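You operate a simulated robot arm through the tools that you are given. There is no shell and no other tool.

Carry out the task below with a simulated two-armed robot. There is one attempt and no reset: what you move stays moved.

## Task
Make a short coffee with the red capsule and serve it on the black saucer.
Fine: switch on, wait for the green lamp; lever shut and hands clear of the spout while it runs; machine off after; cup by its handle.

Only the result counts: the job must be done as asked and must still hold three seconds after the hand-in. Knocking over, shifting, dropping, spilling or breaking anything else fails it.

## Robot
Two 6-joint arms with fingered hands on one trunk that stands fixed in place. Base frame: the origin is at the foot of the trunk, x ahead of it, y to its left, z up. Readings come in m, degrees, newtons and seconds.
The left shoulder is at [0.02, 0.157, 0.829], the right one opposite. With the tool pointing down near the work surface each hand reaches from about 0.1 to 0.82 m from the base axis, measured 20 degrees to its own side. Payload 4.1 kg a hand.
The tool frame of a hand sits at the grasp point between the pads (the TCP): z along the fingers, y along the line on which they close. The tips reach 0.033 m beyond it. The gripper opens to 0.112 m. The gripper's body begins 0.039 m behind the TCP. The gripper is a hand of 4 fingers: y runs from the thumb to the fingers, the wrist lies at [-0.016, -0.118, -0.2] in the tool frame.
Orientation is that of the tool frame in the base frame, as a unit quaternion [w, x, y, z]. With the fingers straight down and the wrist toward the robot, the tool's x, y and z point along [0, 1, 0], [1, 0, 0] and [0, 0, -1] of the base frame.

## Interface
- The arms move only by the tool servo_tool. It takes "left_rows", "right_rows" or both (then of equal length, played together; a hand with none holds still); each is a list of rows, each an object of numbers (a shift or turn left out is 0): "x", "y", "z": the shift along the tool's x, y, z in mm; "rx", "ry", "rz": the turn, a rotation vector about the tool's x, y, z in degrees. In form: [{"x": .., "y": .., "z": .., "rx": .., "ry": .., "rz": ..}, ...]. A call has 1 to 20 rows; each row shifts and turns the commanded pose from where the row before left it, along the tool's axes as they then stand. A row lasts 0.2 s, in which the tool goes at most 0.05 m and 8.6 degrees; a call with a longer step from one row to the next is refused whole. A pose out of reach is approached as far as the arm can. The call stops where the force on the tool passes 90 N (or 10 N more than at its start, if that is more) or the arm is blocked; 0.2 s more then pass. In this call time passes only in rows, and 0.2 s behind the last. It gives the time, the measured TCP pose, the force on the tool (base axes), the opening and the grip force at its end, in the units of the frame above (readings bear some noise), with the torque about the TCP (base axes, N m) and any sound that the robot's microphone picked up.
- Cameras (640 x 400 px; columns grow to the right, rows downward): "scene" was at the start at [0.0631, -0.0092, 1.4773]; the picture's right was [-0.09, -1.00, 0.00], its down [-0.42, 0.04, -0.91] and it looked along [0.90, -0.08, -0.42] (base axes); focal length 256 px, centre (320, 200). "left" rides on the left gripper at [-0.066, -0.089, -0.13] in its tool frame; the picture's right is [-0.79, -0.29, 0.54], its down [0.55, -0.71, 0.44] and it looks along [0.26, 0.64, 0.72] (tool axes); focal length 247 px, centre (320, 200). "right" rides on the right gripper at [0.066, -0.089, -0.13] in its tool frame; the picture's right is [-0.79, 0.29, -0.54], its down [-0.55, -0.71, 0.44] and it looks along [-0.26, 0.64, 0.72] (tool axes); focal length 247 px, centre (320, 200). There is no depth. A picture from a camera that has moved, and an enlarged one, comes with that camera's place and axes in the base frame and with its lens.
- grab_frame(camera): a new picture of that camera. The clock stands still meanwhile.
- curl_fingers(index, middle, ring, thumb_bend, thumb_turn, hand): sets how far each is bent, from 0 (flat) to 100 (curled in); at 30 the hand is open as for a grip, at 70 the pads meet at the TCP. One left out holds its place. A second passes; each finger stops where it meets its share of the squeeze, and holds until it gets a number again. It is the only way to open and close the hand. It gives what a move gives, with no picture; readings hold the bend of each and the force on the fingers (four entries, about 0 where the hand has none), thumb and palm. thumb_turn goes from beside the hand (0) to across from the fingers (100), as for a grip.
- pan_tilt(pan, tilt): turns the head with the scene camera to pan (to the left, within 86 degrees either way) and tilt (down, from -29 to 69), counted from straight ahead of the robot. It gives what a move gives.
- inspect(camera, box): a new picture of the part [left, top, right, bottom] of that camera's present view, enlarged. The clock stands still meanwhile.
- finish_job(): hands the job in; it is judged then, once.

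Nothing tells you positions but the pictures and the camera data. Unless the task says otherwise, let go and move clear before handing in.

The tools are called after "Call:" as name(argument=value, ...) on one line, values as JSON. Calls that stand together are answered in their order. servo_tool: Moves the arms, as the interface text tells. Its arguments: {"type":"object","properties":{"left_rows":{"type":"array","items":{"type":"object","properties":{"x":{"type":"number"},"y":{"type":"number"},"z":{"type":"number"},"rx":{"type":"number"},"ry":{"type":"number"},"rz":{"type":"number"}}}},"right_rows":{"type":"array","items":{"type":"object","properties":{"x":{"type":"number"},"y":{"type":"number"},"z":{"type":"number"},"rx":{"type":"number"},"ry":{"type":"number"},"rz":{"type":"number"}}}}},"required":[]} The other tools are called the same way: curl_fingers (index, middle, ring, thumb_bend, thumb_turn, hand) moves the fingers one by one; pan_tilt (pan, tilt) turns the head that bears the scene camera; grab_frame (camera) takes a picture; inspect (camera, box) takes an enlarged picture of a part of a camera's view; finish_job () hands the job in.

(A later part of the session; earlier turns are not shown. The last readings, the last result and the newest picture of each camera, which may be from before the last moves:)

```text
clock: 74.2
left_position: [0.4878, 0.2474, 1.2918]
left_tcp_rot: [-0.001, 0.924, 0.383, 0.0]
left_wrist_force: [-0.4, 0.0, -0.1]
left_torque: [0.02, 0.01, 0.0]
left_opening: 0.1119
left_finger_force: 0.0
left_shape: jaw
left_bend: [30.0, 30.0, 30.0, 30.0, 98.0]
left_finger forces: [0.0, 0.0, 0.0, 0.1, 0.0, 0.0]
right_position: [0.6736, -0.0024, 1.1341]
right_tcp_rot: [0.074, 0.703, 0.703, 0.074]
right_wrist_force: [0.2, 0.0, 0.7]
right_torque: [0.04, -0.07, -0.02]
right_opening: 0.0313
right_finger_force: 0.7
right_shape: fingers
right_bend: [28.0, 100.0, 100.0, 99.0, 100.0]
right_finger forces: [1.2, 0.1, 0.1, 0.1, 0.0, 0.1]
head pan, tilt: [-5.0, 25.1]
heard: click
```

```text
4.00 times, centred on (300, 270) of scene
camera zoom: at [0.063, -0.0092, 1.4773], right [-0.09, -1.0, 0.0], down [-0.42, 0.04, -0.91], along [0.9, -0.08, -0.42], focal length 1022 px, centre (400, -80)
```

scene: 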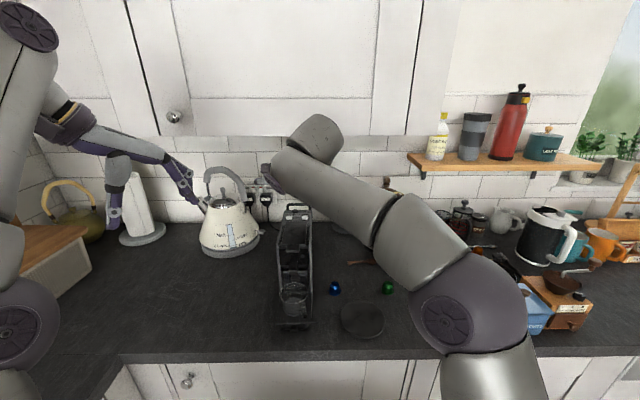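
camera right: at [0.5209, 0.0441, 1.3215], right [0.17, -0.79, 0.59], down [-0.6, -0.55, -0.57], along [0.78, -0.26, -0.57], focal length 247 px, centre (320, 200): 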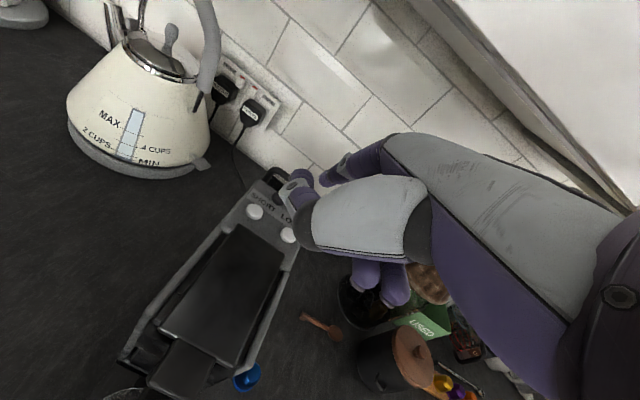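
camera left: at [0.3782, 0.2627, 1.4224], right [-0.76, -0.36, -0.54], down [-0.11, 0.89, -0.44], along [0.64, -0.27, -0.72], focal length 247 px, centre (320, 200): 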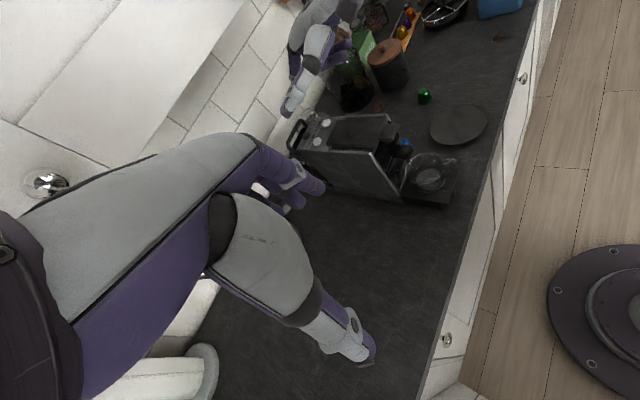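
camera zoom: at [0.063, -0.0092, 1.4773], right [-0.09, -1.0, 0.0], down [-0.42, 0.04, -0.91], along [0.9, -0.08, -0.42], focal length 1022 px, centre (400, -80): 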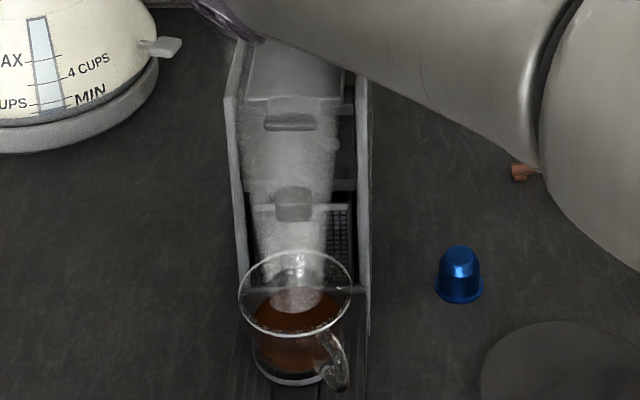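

The lamp is off. I lift the finger straight up, then retreat back and to the right to look at the cup and its handle.

Call:
servo_tool(right_rows=[{"y": 4, "z": -20}, {"y": -20, "z": -30}, {"y": -40, "z": -20}, {"y": -45, "z": -10}, {"y": -45, "z": -5}, {"x": -40, "y": -20}, {"x": -40}, {"x": -40}])

Call:
grab_frame(camera="right")

Call:
inspect(camera="scene", box=[260, 260, 400, 350])

Call:
inspect(camera="left", box=[380, 90, 500, 220])

Call:
grab_frame(camera="scene")

```text
clock: 76.0
left_position: [0.4881, 0.2467, 1.2919]
left_tcp_rot: [-0.001, 0.924, 0.383, 0.0]
left_wrist_force: [0.6, 1.0, -0.5]
left_torque: [-0.03, 0.01, -0.01]
left_opening: 0.1116
left_finger_force: 0.0
left_shape: jaw
left_bend: [30.0, 30.0, 30.0, 30.0, 98.0]
left_finger forces: [0.0, 0.1, 0.0, 0.0, 0.0, 0.0]
right_position: [0.4933, -0.1216, 1.1817]
right_tcp_rot: [0.073, 0.702, 0.704, 0.074]
right_wrist_force: [0.0, 0.3, -0.3]
right_torque: [-0.06, -0.01, -0.05]
right_opening: 0.0311
right_finger_force: 0.1
right_shape: fingers
right_bend: [28.0, 100.0, 100.0, 99.0, 100.0]
right_finger forces: [0.0, 0.0, 0.0, 0.0, 0.0, 0.0]
head pan, tilt: [-5.0, 25.1]
```

```text
taken
camera right: at [0.3775, -0.0573, 1.2906], right [0.17, -0.79, 0.59], down [-0.6, -0.55, -0.57], along [0.78, -0.26, -0.57], focal length 247 px, centre (320, 200)
```

right: 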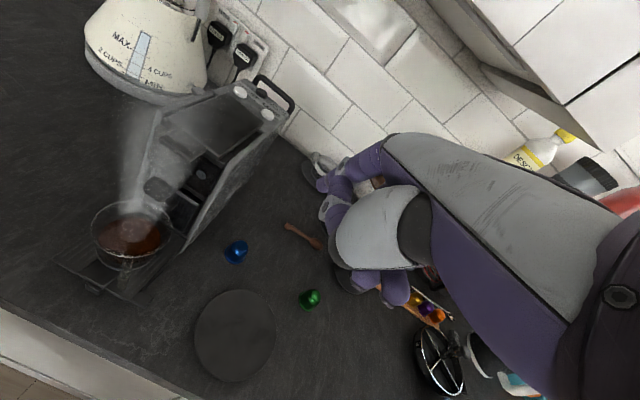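

```text
4.44 times, centred on (330, 305) of scene
camera zoom: at [0.0632, -0.0087, 1.4773], right [-0.09, -1.0, 0.0], down [-0.42, 0.04, -0.91], along [0.9, -0.08, -0.42], focal length 1136 px, centre (276, -267)
```

zoom: 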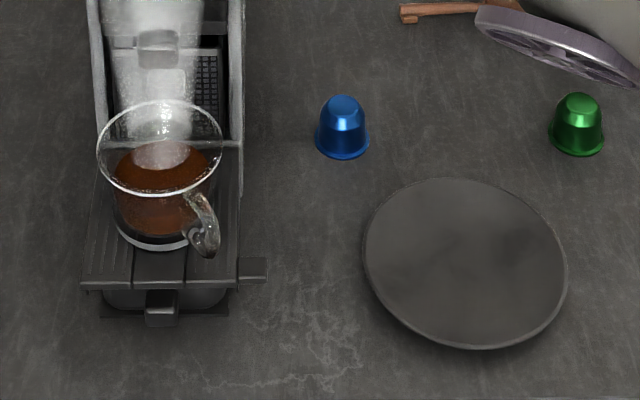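

```text
3.08 times, centred on (440, 155) of left
camera zoom: at [0.3788, 0.2633, 1.4221], right [-0.76, -0.36, -0.54], down [-0.11, 0.89, -0.44], along [0.64, -0.27, -0.72], focal length 760 px, centre (-49, 338)
```

zoom: 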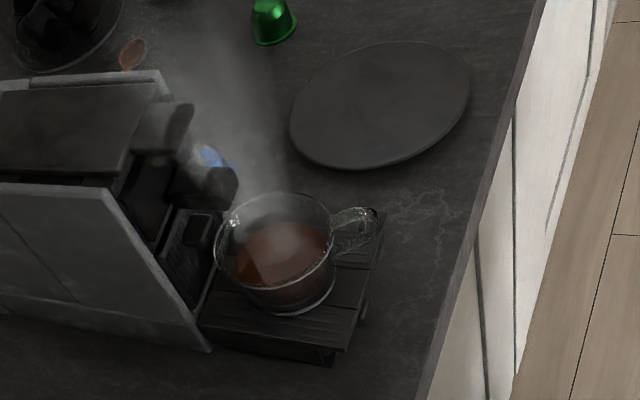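

```text
taken
```

scene: 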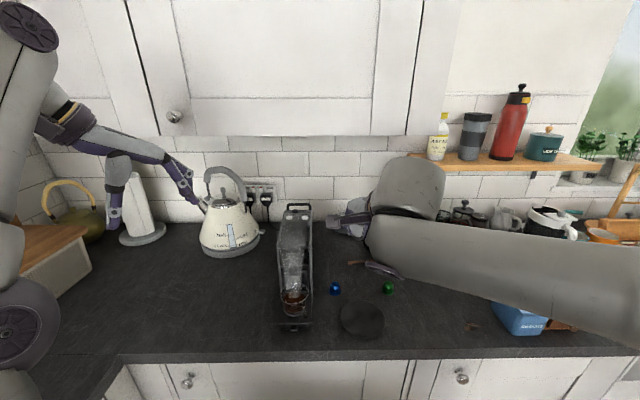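

The machine is off and steam rises from the cup, whose handle points toward the robot and a bit right. I zoom in to measure the cup, handle, tray and saucer.

Call:
inspect(camera="right", box=[60, 190, 188, 310])

Call:
inspect(camera="left", box=[404, 140, 500, 200])

Call:
inspect(camera="scene", box=[270, 280, 334, 340])

Call:
inspect(camera="right", box=[170, 270, 298, 390])

```text
3.33 times, centred on (124, 250) of right
camera zoom: at [0.3775, -0.0573, 1.2906], right [0.17, -0.79, 0.59], down [-0.6, -0.55, -0.57], along [0.78, -0.26, -0.57], focal length 823 px, centre (973, 33)
```

zoom: 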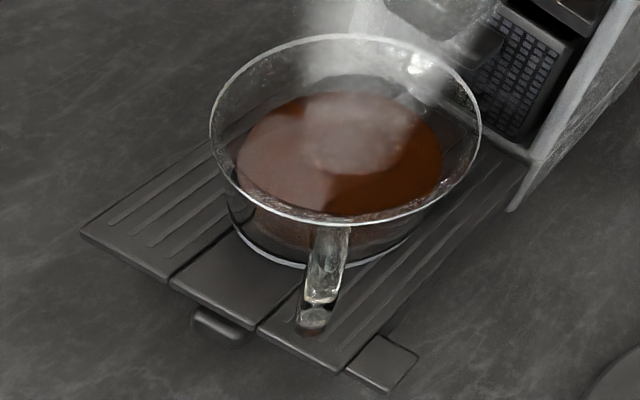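

```text
6.67 times, centred on (452, 170) of left
camera zoom: at [0.3788, 0.2633, 1.4221], right [-0.76, -0.36, -0.54], down [-0.11, 0.89, -0.44], along [0.64, -0.27, -0.72], focal length 1646 px, centre (-560, 400)
```

zoom: 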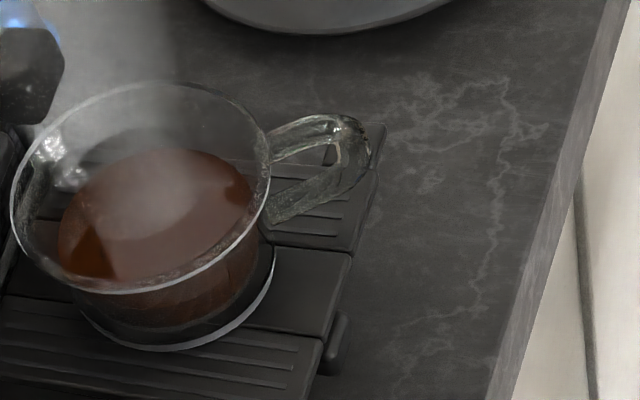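

```text
6.67 times, centred on (302, 310) of scene
camera zoom: at [0.0632, -0.0087, 1.4773], right [-0.09, -1.0, 0.0], down [-0.42, 0.04, -0.91], along [0.9, -0.08, -0.42], focal length 1704 px, centre (440, -533)
```

zoom: 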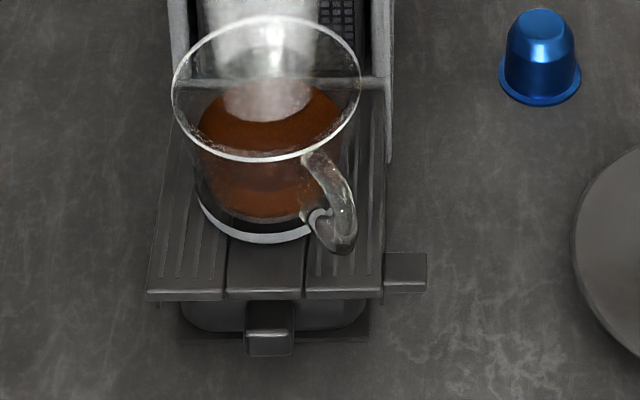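

```text
3.33 times, centred on (234, 330) of right
camera zoom: at [0.3775, -0.0573, 1.2906], right [0.17, -0.79, 0.59], down [-0.6, -0.55, -0.57], along [0.78, -0.26, -0.57], focal length 823 px, centre (607, -233)
```

zoom: 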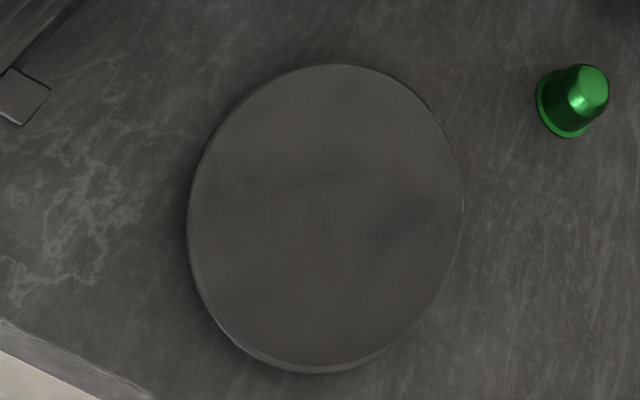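

The cup rim centre is about (0.531, 0.014, 1.007) and the handle sticks out toward (-0.88, -0.47), with the tray top at z≈0.955. The saucer centre is at about (0.517, -0.159). I rotate the right hand so index and middle can pinch the handle against the thumb from the front.

Call:
servo_tool(right_rows=[{"rx": -3.32, "ry": -1.55, "rz": -6.68}, {"rx": -3.32, "ry": -1.55, "rz": -6.68}, {"rx": -3.32, "ry": -1.55, "rz": -6.68}, {"rx": -3.32, "ry": -1.55, "rz": -6.68}, {"rx": -3.32, "ry": -1.55, "rz": -6.68}, {"rx": -3.32, "ry": -1.55, "rz": -6.68}, {"rx": -3.32, "ry": -1.55, "rz": -6.68}, {"rx": -3.32, "ry": -1.55, "rz": -6.68}])

Call:
grab_frame(camera="scene")

```text
clock: 77.8
left_position: [0.4892, 0.2468, 1.2905]
left_tcp_rot: [0.0, 0.924, 0.383, 0.0]
left_wrist_force: [0.3, -0.1, 0.2]
left_torque: [0.02, 0.01, 0.03]
left_opening: 0.1119
left_finger_force: 0.0
left_shape: jaw
left_bend: [30.0, 30.0, 30.0, 30.0, 98.0]
left_finger forces: [0.1, 0.0, 0.0, 0.1, 0.0, 0.1]
right_position: [0.4872, -0.1252, 1.1829]
right_tcp_rot: [0.31, 0.305, 0.893, 0.114]
right_wrist_force: [-0.6, -0.2, 0.3]
right_torque: [0.0, 0.01, -0.02]
right_opening: 0.0313
right_finger_force: 0.0
right_shape: fingers
right_bend: [28.0, 100.0, 100.0, 99.0, 100.0]
right_finger forces: [0.0, 0.0, 0.0, 0.0, 0.1, 0.0]
right hand out of reach, approached as far as the arm can: row 7
head pan, tilt: [-5.0, 25.1]
```

```text
taken
```

scene: 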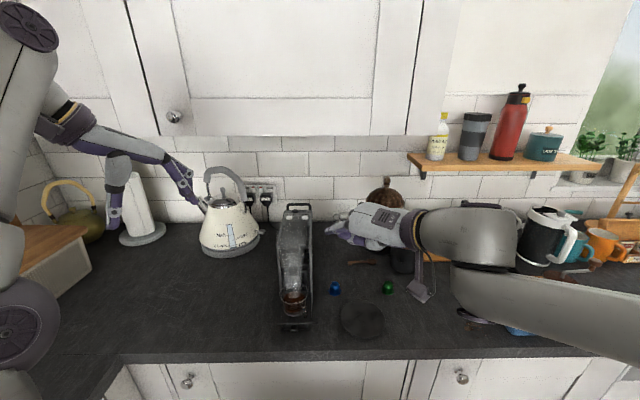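

The rotation is half done with the arm near a limit. I move the hand back toward the robot and then finish the rotation.

Call:
servo_tool(right_rows=[{"x": 27.5, "y": -13.6, "z": 1.7}, {"x": 27.5, "y": -13.6, "z": 1.7}, {"x": 27.5, "y": -13.6, "z": 1.7}, {"x": 27.5, "y": -13.6, "z": 1.7}, {"rx": -3.42, "ry": -1.68, "rz": -6.98}, {"rx": -3.42, "ry": -1.68, "rz": -6.98}, {"rx": -3.42, "ry": -1.68, "rz": -6.98}, {"rx": -3.42, "ry": -1.68, "rz": -6.98}])

Call:
grab_frame(camera="scene")

```text
clock: 79.6
left_position: [0.4876, 0.2468, 1.2912]
left_tcp_rot: [0.0, 0.923, 0.384, 0.001]
left_wrist_force: [0.3, 0.8, 0.4]
left_torque: [0.0, -0.02, -0.01]
left_opening: 0.1118
left_finger_force: 0.1
left_shape: jaw
left_bend: [30.0, 30.0, 30.0, 30.0, 98.0]
left_finger forces: [0.0, 0.0, 0.0, 0.0, 0.1, 0.0]
right_position: [0.4847, -0.1224, 1.1813]
right_tcp_rot: [0.412, 0.049, 0.901, 0.122]
right_wrist_force: [0.3, 0.3, 0.3]
right_torque: [-0.01, -0.01, -0.02]
right_opening: 0.0313
right_finger_force: 0.1
right_shape: fingers
right_bend: [28.0, 100.0, 100.0, 99.0, 100.0]
right_finger forces: [0.0, 0.0, 0.0, 0.1, 0.0, 0.1]
right hand out of reach, approached as far as the arm can: row 1, 2, 3, 4
head pan, tilt: [-5.0, 25.1]
```

```text
taken
```

scene: 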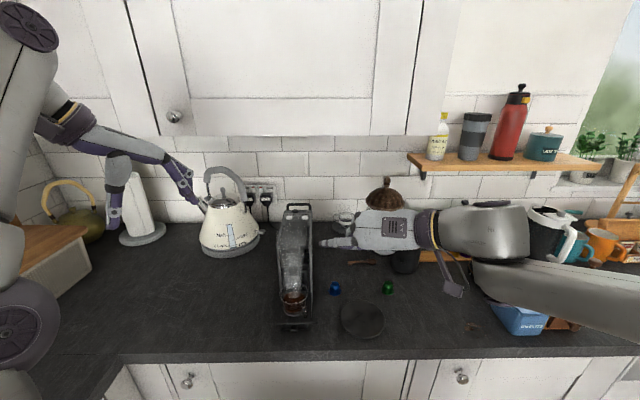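

The translation was refused there but the rotation progressed. I finish the remaining rotation, then test translating.

Call:
servo_tool(right_rows=[{"rx": -3.42, "ry": -1.68, "rz": -6.98}, {"rx": -3.42, "ry": -1.68, "rz": -6.98}, {"rx": -3.42, "ry": -1.68, "rz": -6.98}, {"rx": -3.42, "ry": -1.68, "rz": -6.98}])

Call:
curl_fingers(hand="right", index=42, middle=42, ring=25, thumb_bend=42, thumb_turn=100)

Call:
grab_frame(camera="scene")

Call:
grab_frame(camera="right")

```text
clock: 80.6
left_position: [0.4883, 0.2465, 1.2919]
left_tcp_rot: [0.0, 0.924, 0.384, 0.0]
left_wrist_force: [-0.6, 0.2, 0.6]
left_torque: [0.02, -0.02, -0.03]
left_opening: 0.1118
left_finger_force: 0.0
left_shape: jaw
left_bend: [30.0, 30.0, 30.0, 30.0, 98.0]
left_finger forces: [0.0, 0.0, 0.0, 0.0, 0.0, 0.0]
right_position: [0.4833, -0.1234, 1.1806]
right_tcp_rot: [0.485, -0.211, 0.84, 0.122]
right_wrist_force: [0.0, -0.2, -0.3]
right_torque: [0.03, 0.01, -0.01]
right_opening: 0.0314
right_finger_force: 0.0
right_shape: fingers
right_bend: [28.0, 100.0, 100.0, 99.0, 100.0]
right_finger forces: [0.1, 0.1, 0.1, 0.0, 0.0, 0.0]
head pan, tilt: [-5.0, 25.1]
```

```text
clock: 81.6
left_position: [0.4874, 0.2462, 1.2915]
left_tcp_rot: [0.0, 0.923, 0.384, 0.0]
left_wrist_force: [0.6, -0.2, 0.3]
left_torque: [0.03, -0.01, -0.01]
left_opening: 0.1117
left_finger_force: 0.1
left_shape: jaw
left_bend: [30.0, 30.0, 30.0, 30.0, 98.0]
left_finger forces: [0.0, 0.0, 0.0, 0.1, 0.1, 0.0]
right_position: [0.4831, -0.1226, 1.1817]
right_tcp_rot: [0.484, -0.21, 0.841, 0.121]
right_wrist_force: [-0.5, 1.0, 0.4]
right_torque: [-0.01, -0.02, -0.01]
right_opening: 0.0798
right_finger_force: 0.0
right_shape: fingers
right_bend: [42.0, 42.0, 25.0, 42.0, 99.0]
right_finger forces: [0.1, 0.0, 0.0, 0.0, 0.1, 0.0]
head pan, tilt: [-5.0, 25.1]
```

```text
taken
```

scene: 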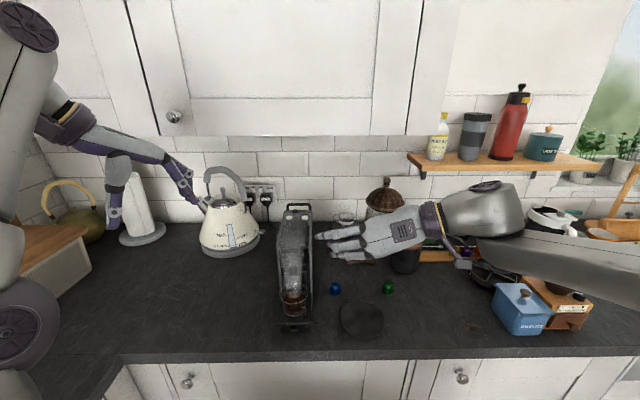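

```text
taken
camera right: at [0.3967, -0.2703, 1.1902], right [-0.19, 0.22, 0.96], down [0.91, -0.32, 0.26], along [0.36, 0.92, -0.14], focal length 247 px, centre (320, 200)
```

right: 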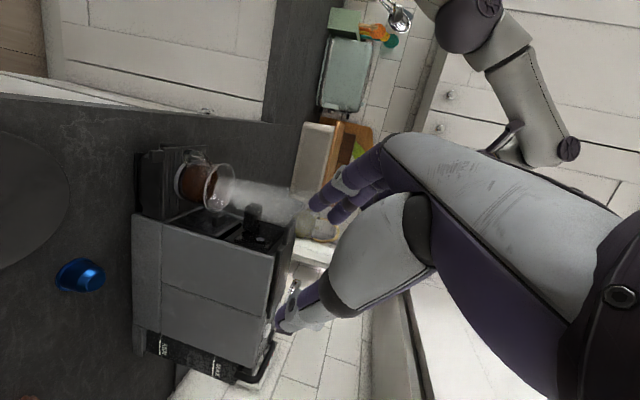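

The orientation is right. I move to a pre-grasp point in front of the handle, about 10 cm back along the finger direction.

Call:
servo_tool(right_rows=[{"x": 26, "y": 19.4, "z": 2.7}, {"x": 26, "y": 19.4, "z": 2.7}, {"x": 26, "y": 19.4, "z": 2.7}, {"x": 26, "y": 19.4, "z": 2.7}, {"x": 26, "y": 19.4, "z": 2.7}])

Call:
grab_frame(camera="scene")

Call:
grab_frame(camera="left")

Call:
grab_frame(camera="right")

```text
clock: 82.8
left_position: [0.4875, 0.2464, 1.2916]
left_tcp_rot: [0.0, 0.924, 0.383, 0.0]
left_wrist_force: [0.1, 0.0, 0.3]
left_torque: [0.0, 0.02, 0.04]
left_opening: 0.1118
left_finger_force: 0.1
left_shape: jaw
left_bend: [30.0, 30.0, 30.0, 30.0, 98.0]
left_finger forces: [0.0, 0.0, 0.0, 0.0, 0.1, 0.0]
right_position: [0.3918, -0.0613, 1.064]
right_tcp_rot: [0.485, -0.209, 0.841, 0.121]
right_wrist_force: [-0.8, 0.2, 0.6]
right_torque: [0.01, 0.01, 0.0]
right_opening: 0.0799
right_finger_force: 0.0
right_shape: fingers
right_bend: [42.0, 42.0, 25.0, 42.0, 99.0]
right_finger forces: [0.0, 0.0, 0.0, 0.0, 0.0, 0.0]
head pan, tilt: [-5.0, 25.1]
```

```text
taken
```

scene: 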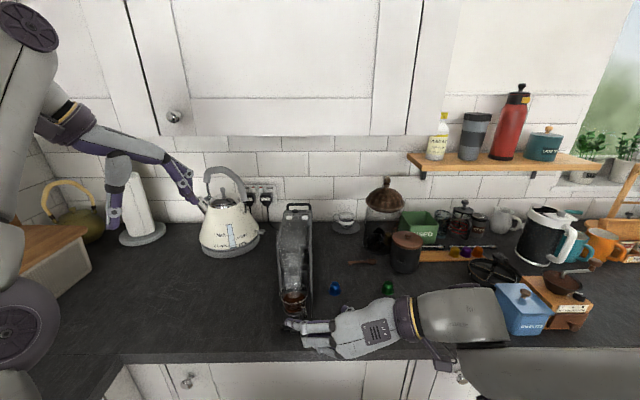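

```text
taken
camera left: at [0.3788, 0.2628, 1.4223], right [-0.76, -0.36, -0.54], down [-0.11, 0.89, -0.44], along [0.64, -0.27, -0.72], focal length 247 px, centre (320, 200)
```

left: 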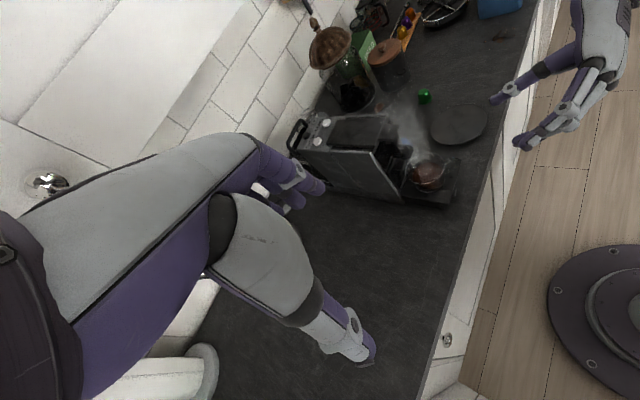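

```text
taken
camera right: at [0.3043, -0.2087, 1.0716], right [-0.2, 0.22, 0.96], down [0.91, -0.32, 0.26], along [0.36, 0.92, -0.14], focal length 247 px, centre (320, 200)
```

right: 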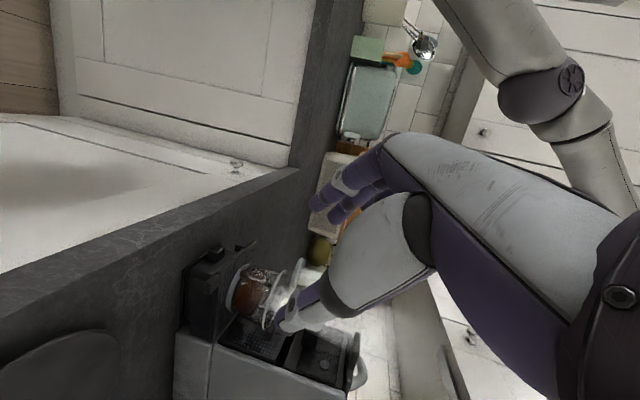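

The hand is lined up in front of the handle. I advance most of the way and check from the left and scene cameras.

Call:
servo_tool(right_rows=[{"x": 16.3}, {"z": 25}, {"z": 25}, {"z": 15}])

Call:
inspect(camera="scene", box=[270, 280, 350, 340])

Call:
inspect(camera="left", box=[390, 120, 518, 200])

Call:
grab_frame(camera="right")

```text
clock: 83.8
left_position: [0.4881, 0.2473, 1.2924]
left_tcp_rot: [0.0, 0.924, 0.383, 0.001]
left_wrist_force: [0.1, 0.3, 0.6]
left_torque: [0.01, -0.05, 0.02]
left_opening: 0.1118
left_finger_force: 0.0
left_shape: jaw
left_bend: [30.0, 30.0, 30.0, 30.0, 98.0]
left_finger forces: [0.1, 0.0, 0.0, 0.0, 0.1, 0.0]
right_position: [0.4344, -0.04, 1.0157]
right_tcp_rot: [0.484, -0.21, 0.841, 0.121]
right_wrist_force: [0.2, -0.5, -0.2]
right_torque: [0.03, -0.01, 0.0]
right_opening: 0.0797
right_finger_force: 0.0
right_shape: fingers
right_bend: [42.0, 42.0, 25.0, 42.0, 99.0]
right_finger forces: [0.1, 0.1, 0.1, 0.0, 0.1, 0.0]
head pan, tilt: [-5.0, 25.1]
```

```text
6.67 times, centred on (310, 310) of scene
camera zoom: at [0.0628, -0.0093, 1.4773], right [-0.09, -1.0, 0.0], down [-0.42, 0.04, -0.91], along [0.9, -0.08, -0.42], focal length 1704 px, centre (387, -533)
```

zoom: 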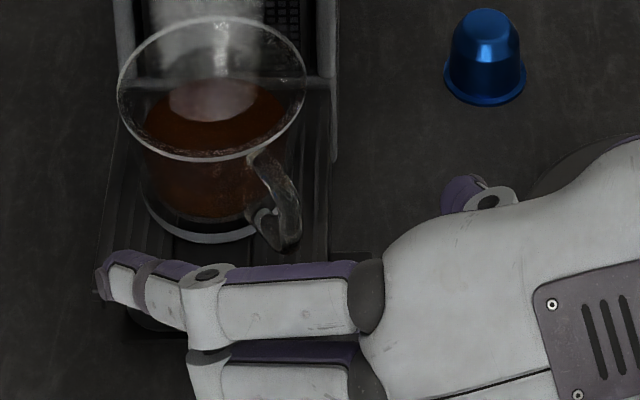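

```text
5.00 times, centred on (454, 160) of left
camera zoom: at [0.3785, 0.2628, 1.4223], right [-0.76, -0.36, -0.54], down [-0.11, 0.89, -0.44], along [0.64, -0.27, -0.72], focal length 1235 px, centre (-350, 400)
```

zoom: 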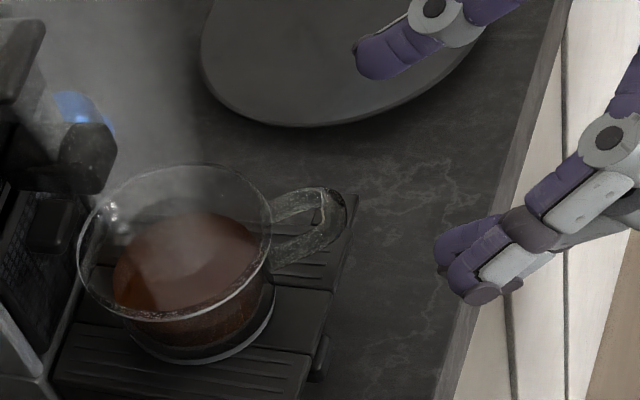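

```text
taken
camera right: at [0.3471, -0.188, 1.0242], right [-0.19, 0.22, 0.96], down [0.91, -0.32, 0.26], along [0.36, 0.92, -0.14], focal length 247 px, centre (320, 200)
```

right: 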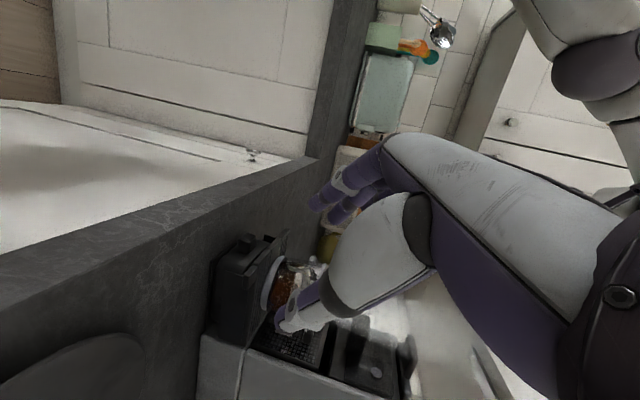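

The handle lies between the fingers (left) and thumb (right). I advance another 25 mm and re-check.

Call:
servo_tool(right_rows=[{"z": 13}, {"z": 12}])

Call:
inspect(camera="scene", box=[270, 280, 350, 340])

Call:
inspect(camera="left", box=[390, 120, 518, 200])

Call:
inspect(camera="right", box=[200, 180, 400, 380])

```text
clock: 84.4
left_position: [0.4884, 0.2474, 1.2915]
left_tcp_rot: [0.001, 0.924, 0.383, 0.0]
left_wrist_force: [-0.5, -1.1, 0.2]
left_torque: [0.0, 0.0, -0.04]
left_opening: 0.1117
left_finger_force: 0.1
left_shape: jaw
left_bend: [30.0, 30.0, 30.0, 30.0, 98.0]
left_finger forces: [0.0, 0.0, 0.0, 0.1, 0.1, 0.0]
right_position: [0.4527, -0.0305, 1.0015]
right_tcp_rot: [0.484, -0.211, 0.841, 0.121]
right_wrist_force: [-0.1, 0.2, 0.0]
right_torque: [0.0, 0.01, 0.03]
right_opening: 0.0797
right_finger_force: 0.0
right_shape: fingers
right_bend: [42.0, 42.0, 25.0, 42.0, 99.0]
right_finger forces: [0.0, 0.1, 0.1, 0.0, 0.0, 0.1]
head pan, tilt: [-5.0, 25.1]
```

```text
6.67 times, centred on (310, 310) of scene
camera zoom: at [0.0629, -0.0092, 1.4773], right [-0.09, -1.0, 0.0], down [-0.42, 0.04, -0.91], along [0.9, -0.08, -0.42], focal length 1704 px, centre (387, -533)
```

zoom: 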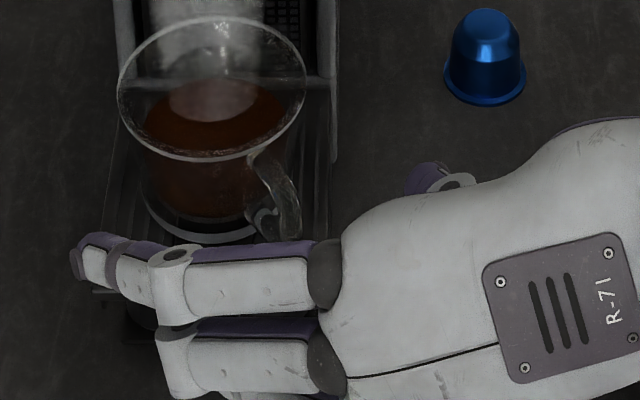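

```text
5.00 times, centred on (454, 160) of left
camera zoom: at [0.3785, 0.2628, 1.4223], right [-0.76, -0.36, -0.54], down [-0.11, 0.89, -0.44], along [0.64, -0.27, -0.72], focal length 1235 px, centre (-350, 400)
```

zoom: 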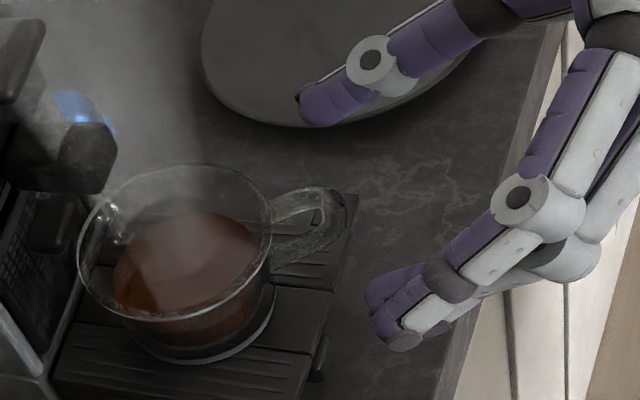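

```text
2.00 times, centred on (300, 280) of right
camera zoom: at [0.3665, -0.1776, 1.0101], right [-0.2, 0.22, 0.96], down [0.91, -0.32, 0.26], along [0.36, 0.92, -0.14], focal length 494 px, centre (360, 40)
```

zoom: 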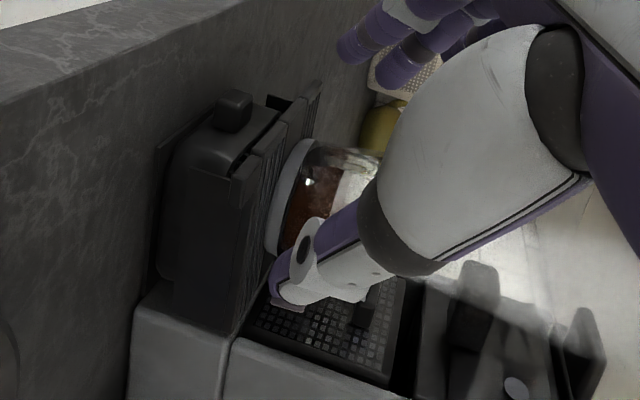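

The geometry matches my estimate: the thumb is on the right and the fingers on the left, both at handle height. I make the last 17 mm and check.

Call:
servo_tool(right_rows=[{"x": -3.5, "y": 1.5, "z": 8}, {"z": 8}])

Call:
inspect(camera="scene", box=[270, 280, 350, 340])

Call:
inspect(camera="left", box=[400, 130, 496, 190])

Call:
inspect(camera="right", box=[260, 220, 380, 340])

```text
clock: 85.0
left_position: [0.4879, 0.2479, 1.2912]
left_tcp_rot: [0.0, 0.924, 0.384, 0.0]
left_wrist_force: [0.0, 0.7, -0.6]
left_torque: [-0.01, 0.03, -0.01]
left_opening: 0.1119
left_finger_force: 0.1
left_shape: jaw
left_bend: [30.0, 30.0, 30.0, 30.0, 98.0]
left_finger forces: [0.0, 0.1, 0.0, 0.1, 0.1, 0.0]
right_position: [0.4674, -0.0205, 0.9972]
right_tcp_rot: [0.484, -0.211, 0.84, 0.122]
right_wrist_force: [-0.3, 0.0, 0.3]
right_torque: [0.03, 0.01, 0.03]
right_opening: 0.0799
right_finger_force: 0.1
right_shape: fingers
right_bend: [42.0, 42.0, 25.0, 42.0, 99.0]
right_finger forces: [0.0, 0.0, 0.1, 0.0, 0.1, 0.0]
head pan, tilt: [-5.0, 25.1]
```

```text
6.67 times, centred on (310, 310) of scene
camera zoom: at [0.0629, -0.0092, 1.4773], right [-0.09, -1.0, 0.0], down [-0.42, 0.04, -0.91], along [0.9, -0.08, -0.42], focal length 1704 px, centre (387, -533)
```

zoom: 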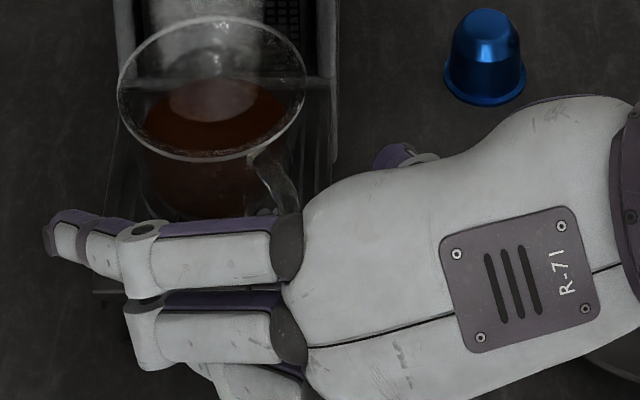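

```text
6.67 times, centred on (448, 160) of left
camera zoom: at [0.3786, 0.2628, 1.4223], right [-0.76, -0.36, -0.54], down [-0.11, 0.89, -0.44], along [0.64, -0.27, -0.72], focal length 1646 px, centre (-533, 467)
```

zoom: 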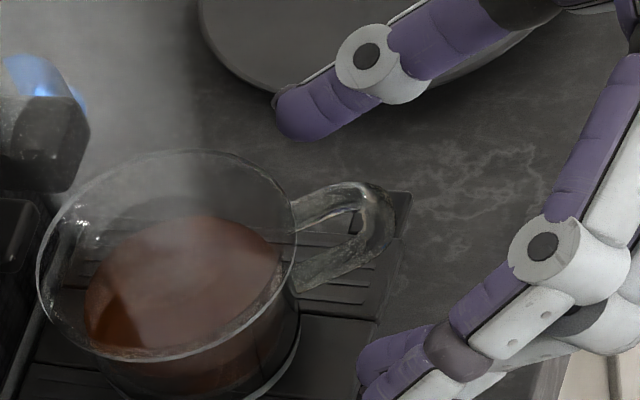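

```text
3.33 times, centred on (320, 280) of right
camera zoom: at [0.3802, -0.1674, 1.0057], right [-0.19, 0.22, 0.96], down [0.91, -0.32, 0.26], along [0.36, 0.92, -0.14], focal length 823 px, centre (320, -67)
```

zoom: 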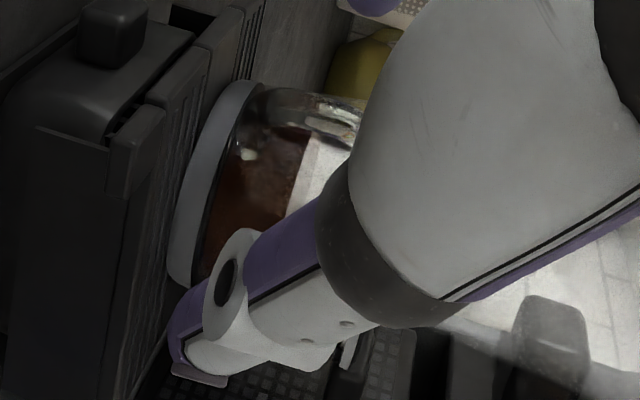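

The line between thumb tip and finger tips passes through the handle, clear of the cup wall. I close in stages.

Call:
curl_fingers(hand="right", index=58, middle=58, thumb_bend=58)

Call:
inspect(camera="left", box=[400, 130, 496, 190])

Call:
inspect(camera="right", box=[260, 220, 380, 340])

```text
clock: 86.0
left_position: [0.4877, 0.2473, 1.292]
left_tcp_rot: [0.0, 0.923, 0.384, 0.0]
left_wrist_force: [0.0, 0.7, -0.5]
left_torque: [0.01, -0.01, 0.0]
left_opening: 0.1119
left_finger_force: 0.1
left_shape: jaw
left_bend: [30.0, 30.0, 30.0, 30.0, 98.0]
left_finger forces: [0.1, 0.0, 0.0, 0.1, 0.0, 0.0]
right_position: [0.4675, -0.0199, 0.998]
right_tcp_rot: [0.484, -0.211, 0.84, 0.122]
right_wrist_force: [0.4, -0.5, 0.3]
right_torque: [0.03, 0.01, 0.02]
right_opening: 0.0384
right_finger_force: 0.1
right_shape: fingers
right_bend: [57.0, 57.0, 25.0, 57.0, 100.0]
right_finger forces: [0.0, 0.0, 0.1, 0.1, 0.1, 0.0]
head pan, tilt: [-5.0, 25.1]
```

```text
6.67 times, centred on (448, 160) of left
camera zoom: at [0.3787, 0.2629, 1.4223], right [-0.76, -0.36, -0.54], down [-0.11, 0.89, -0.44], along [0.64, -0.27, -0.72], focal length 1646 px, centre (-533, 467)
```

zoom: 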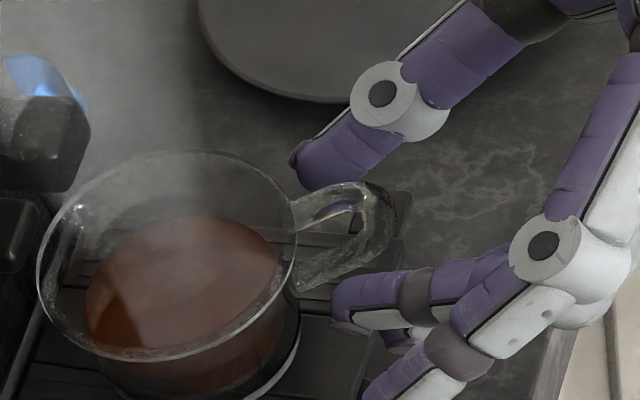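

```text
3.33 times, centred on (320, 280) of right
camera zoom: at [0.3802, -0.1674, 1.0059], right [-0.19, 0.22, 0.96], down [0.91, -0.32, 0.26], along [0.36, 0.92, -0.14], focal length 823 px, centre (320, -67)
```

zoom: 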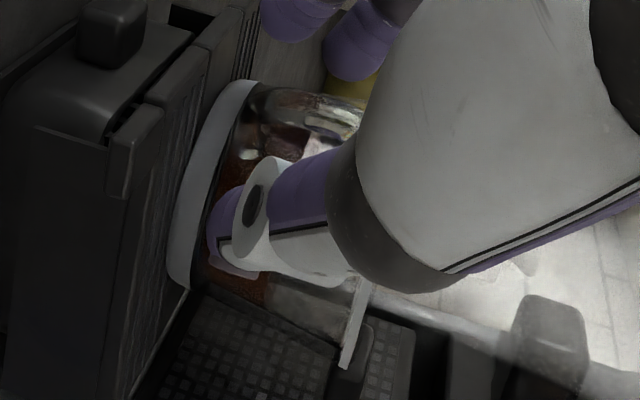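

Thumb and fingers are evenly spaced on both sides of the handle. Closing to grip.

Call:
curl_fingers(hand="right", index=68, middle=68, thumb_bend=68)

Call:
inspect(camera="left", box=[400, 130, 496, 190])

Call:
inspect(camera="right", box=[260, 220, 380, 340])

```text
clock: 87.0
left_position: [0.4886, 0.2469, 1.2911]
left_tcp_rot: [0.0, 0.924, 0.383, 0.0]
left_wrist_force: [0.2, -0.1, -0.2]
left_torque: [-0.02, -0.02, 0.03]
left_opening: 0.1114
left_finger_force: 0.1
left_shape: jaw
left_bend: [30.0, 30.0, 30.0, 30.0, 98.0]
left_finger forces: [0.0, 0.0, 0.1, 0.0, 0.0, 0.0]
right_position: [0.4681, -0.0201, 0.9989]
right_tcp_rot: [0.484, -0.21, 0.84, 0.122]
right_wrist_force: [0.6, -0.3, 0.1]
right_torque: [0.0, -0.02, -0.01]
right_opening: 0.0096
right_finger_force: 0.3
right_shape: fingers
right_bend: [67.0, 68.0, 25.0, 67.0, 100.0]
right_finger forces: [0.3, 0.4, 0.0, 0.0, 0.5, 0.0]
head pan, tilt: [-5.0, 25.1]
```

```text
6.67 times, centred on (448, 160) of left
camera zoom: at [0.3787, 0.2629, 1.4223], right [-0.76, -0.36, -0.54], down [-0.11, 0.89, -0.44], along [0.64, -0.27, -0.72], focal length 1646 px, centre (-533, 467)
```

zoom: 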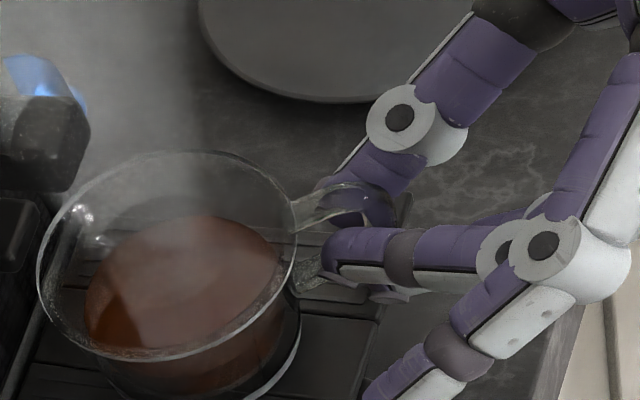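

```text
3.33 times, centred on (320, 280) of right
camera zoom: at [0.3802, -0.1674, 1.0058], right [-0.19, 0.22, 0.96], down [0.91, -0.32, 0.26], along [0.36, 0.92, -0.14], focal length 823 px, centre (320, -67)
```

zoom: 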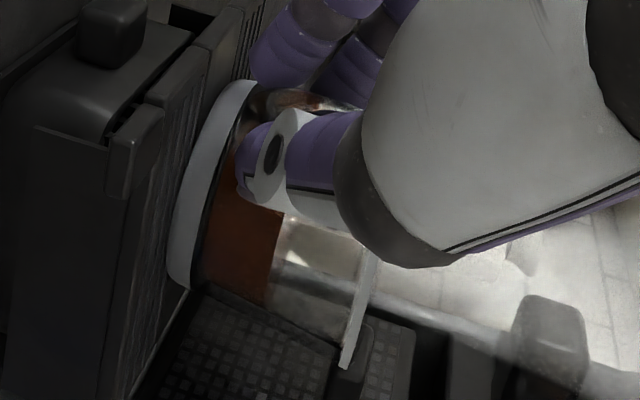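

Both sides touch the handle and the cup hasn't moved. I increase the squeeze.

Call:
curl_fingers(hand="right", index=78, middle=78, thumb_bend=78)

Call:
inspect(camera="left", box=[400, 130, 496, 190])

```text
clock: 88.0
left_position: [0.4882, 0.2475, 1.2909]
left_tcp_rot: [0.0, 0.923, 0.384, 0.0]
left_wrist_force: [-0.1, 0.2, -0.1]
left_torque: [0.02, 0.01, -0.02]
left_opening: 0.1117
left_finger_force: 0.1
left_shape: jaw
left_bend: [30.0, 30.0, 30.0, 30.0, 98.0]
left_finger forces: [0.0, 0.0, 0.0, 0.0, 0.1, 0.0]
right_position: [0.4666, -0.0208, 0.9971]
right_tcp_rot: [0.484, -0.21, 0.841, 0.122]
right_wrist_force: [0.8, -1.6, 1.0]
right_torque: [-0.01, -0.05, -0.04]
right_opening: 0.0058
right_finger_force: 16.6
right_shape: fingers
right_bend: [75.0, 75.0, 25.0, 69.0, 100.0]
right_finger forces: [9.0, 7.0, 0.0, 0.0, 16.7, 0.0]
head pan, tilt: [-5.0, 25.1]
```

```text
6.67 times, centred on (448, 160) of left
camera zoom: at [0.3787, 0.2629, 1.4223], right [-0.76, -0.36, -0.54], down [-0.11, 0.89, -0.44], along [0.64, -0.27, -0.72], focal length 1646 px, centre (-533, 467)
```

zoom: 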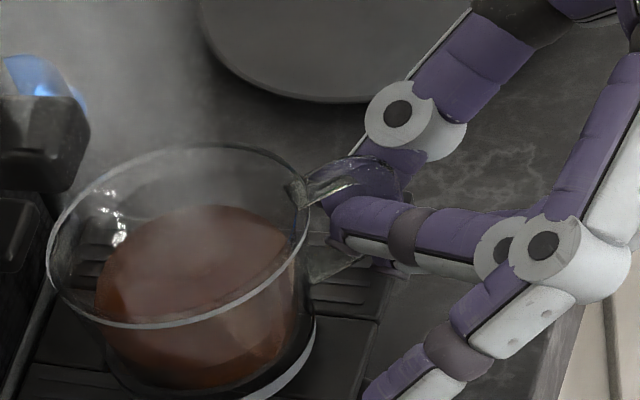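

The grip is firm, but the cup seems to have tilted slightly. I check from other views before doing anything else.

Call:
inspect(camera="scene", box=[270, 280, 350, 340])

Call:
inspect(camera="right", box=[240, 210, 400, 350])

Call:
inspect(camera="left", box=[390, 130, 486, 210])

```text
6.67 times, centred on (310, 310) of scene
camera zoom: at [0.0631, -0.0092, 1.4773], right [-0.09, -1.0, 0.0], down [-0.42, 0.04, -0.91], along [0.9, -0.08, -0.42], focal length 1704 px, centre (387, -533)
```

zoom: 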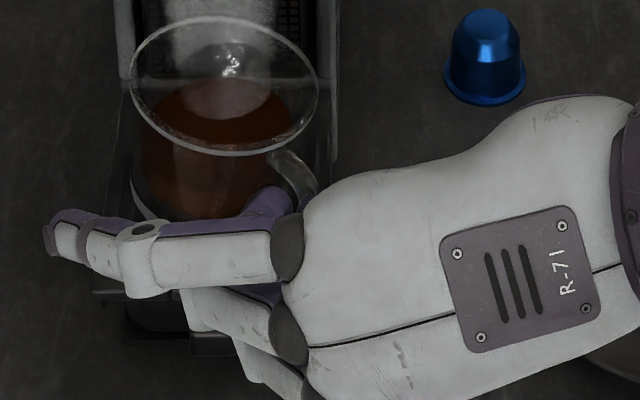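

```text
2.86 times, centred on (320, 280) of right
camera zoom: at [0.3802, -0.1675, 1.0059], right [-0.19, 0.22, 0.96], down [0.91, -0.32, 0.26], along [0.36, 0.92, -0.14], focal length 706 px, centre (320, -29)
```

zoom: 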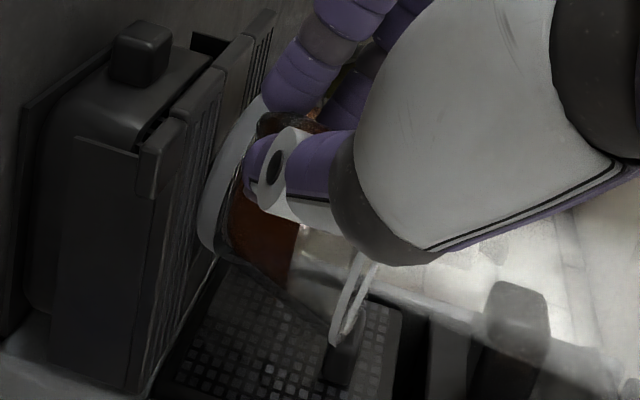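

```text
5.00 times, centred on (438, 170) of left
camera zoom: at [0.3787, 0.2629, 1.4223], right [-0.76, -0.36, -0.54], down [-0.11, 0.89, -0.44], along [0.64, -0.27, -0.72], focal length 1235 px, centre (-270, 350)
```

zoom: 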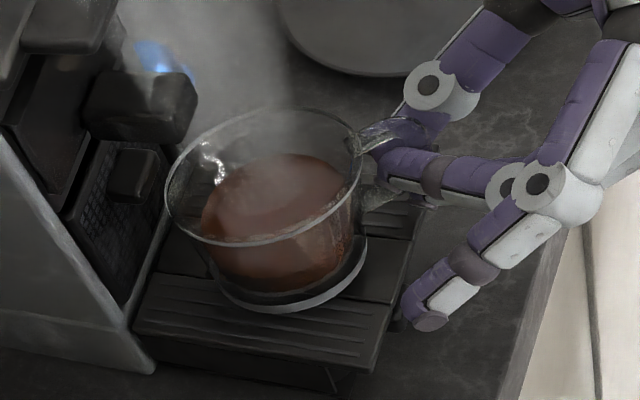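

The fingers overpowered the thumb and rolled the cup a few degrees; the coffee is well below the rim. I rebalance: fingers slightly less, thumb slightly more, while the cup is still on the tray.

Call:
curl_fingers(hand="right", index=73, middle=73, thumb_bend=80)

Call:
inspect(camera="scene", box=[270, 280, 350, 340])

Call:
inspect(camera="left", box=[390, 130, 486, 210])

```text
clock: 89.0
left_position: [0.4877, 0.2457, 1.2916]
left_tcp_rot: [0.0, 0.923, 0.384, -0.001]
left_wrist_force: [-0.3, 0.3, 0.0]
left_torque: [0.03, -0.03, 0.0]
left_opening: 0.1117
left_finger_force: 0.1
left_shape: jaw
left_bend: [30.0, 30.0, 30.0, 30.0, 98.0]
left_finger forces: [0.0, 0.0, 0.0, 0.0, 0.1, 0.0]
right_position: [0.4668, -0.0208, 0.9976]
right_tcp_rot: [0.484, -0.21, 0.841, 0.122]
right_wrist_force: [0.4, -0.1, 0.3]
right_torque: [-0.05, -0.01, 0.0]
right_opening: 0.0059
right_finger_force: 14.5
right_shape: fingers
right_bend: [72.0, 68.0, 25.0, 72.0, 100.0]
right_finger forces: [7.7, 6.3, 0.1, 0.0, 13.9, 0.0]
head pan, tilt: [-5.0, 25.1]
```

```text
6.67 times, centred on (310, 310) of scene
camera zoom: at [0.0631, -0.0092, 1.4773], right [-0.09, -1.0, 0.0], down [-0.42, 0.04, -0.91], along [0.9, -0.08, -0.42], focal length 1704 px, centre (387, -533)
```

zoom: 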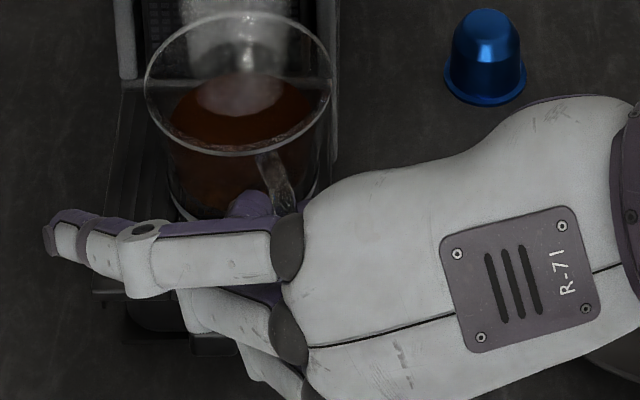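

```text
5.00 times, centred on (438, 170) of left
camera zoom: at [0.3787, 0.2629, 1.4223], right [-0.76, -0.36, -0.54], down [-0.11, 0.89, -0.44], along [0.64, -0.27, -0.72], focal length 1235 px, centre (-270, 350)
```

zoom: 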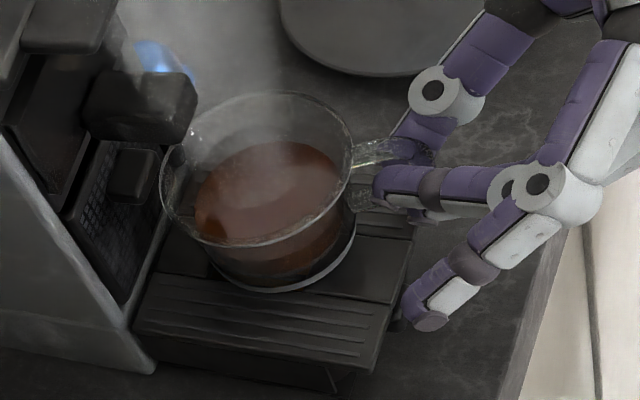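

The cup is upright again, shifted about 1 cm to the right, and held at 14 N. I lift just 8 mm, staying below the spout, and check that it holds level.

Call:
servo_tool(right_rows=[{"x": -3.5, "z": -2}, {"x": -3.5, "z": -2}])

Call:
inspect(camera="scene", box=[270, 280, 350, 340])

Call:
inspect(camera="left", box=[390, 130, 486, 210])

```text
clock: 89.6
left_position: [0.487, 0.2466, 1.2904]
left_tcp_rot: [0.001, 0.924, 0.383, 0.0]
left_wrist_force: [-0.2, 0.3, -0.1]
left_torque: [-0.02, 0.0, 0.03]
left_opening: 0.1119
left_finger_force: 0.0
left_shape: jaw
left_bend: [30.0, 30.0, 30.0, 30.0, 98.0]
left_finger forces: [0.1, 0.0, 0.1, 0.0, 0.0, 0.1]
right_position: [0.4673, -0.0201, 1.0052]
right_tcp_rot: [0.484, -0.211, 0.841, 0.121]
right_wrist_force: [-0.4, -0.2, -1.0]
right_torque: [-0.03, 0.07, 0.04]
right_opening: 0.0057
right_finger_force: 13.5
right_shape: fingers
right_bend: [72.0, 68.0, 25.0, 72.0, 100.0]
right_finger forces: [8.2, 5.1, 0.0, 0.0, 13.4, 0.1]
head pan, tilt: [-5.0, 25.1]
```

```text
6.67 times, centred on (310, 310) of scene
camera zoom: at [0.0631, -0.0092, 1.4773], right [-0.09, -1.0, 0.0], down [-0.42, 0.04, -0.91], along [0.9, -0.08, -0.42], focal length 1704 px, centre (387, -533)
```

zoom: 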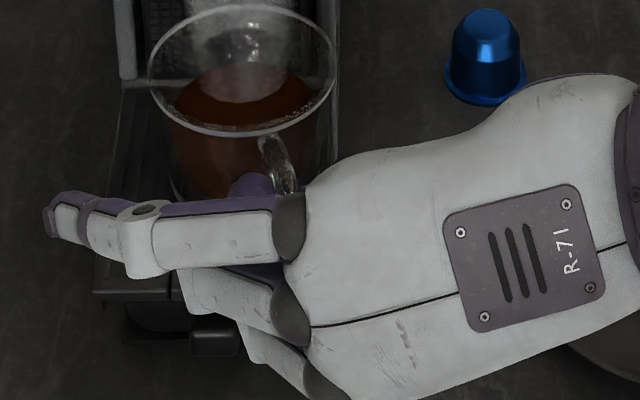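

```text
5.00 times, centred on (438, 170) of left
camera zoom: at [0.3788, 0.2629, 1.4222], right [-0.76, -0.36, -0.54], down [-0.11, 0.89, -0.44], along [0.64, -0.27, -0.72], focal length 1235 px, centre (-270, 350)
```

zoom: 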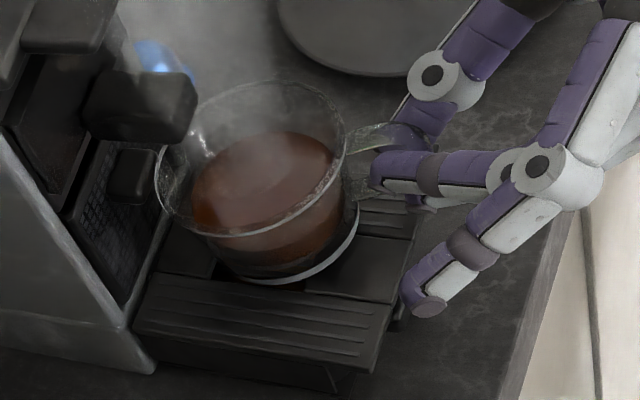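

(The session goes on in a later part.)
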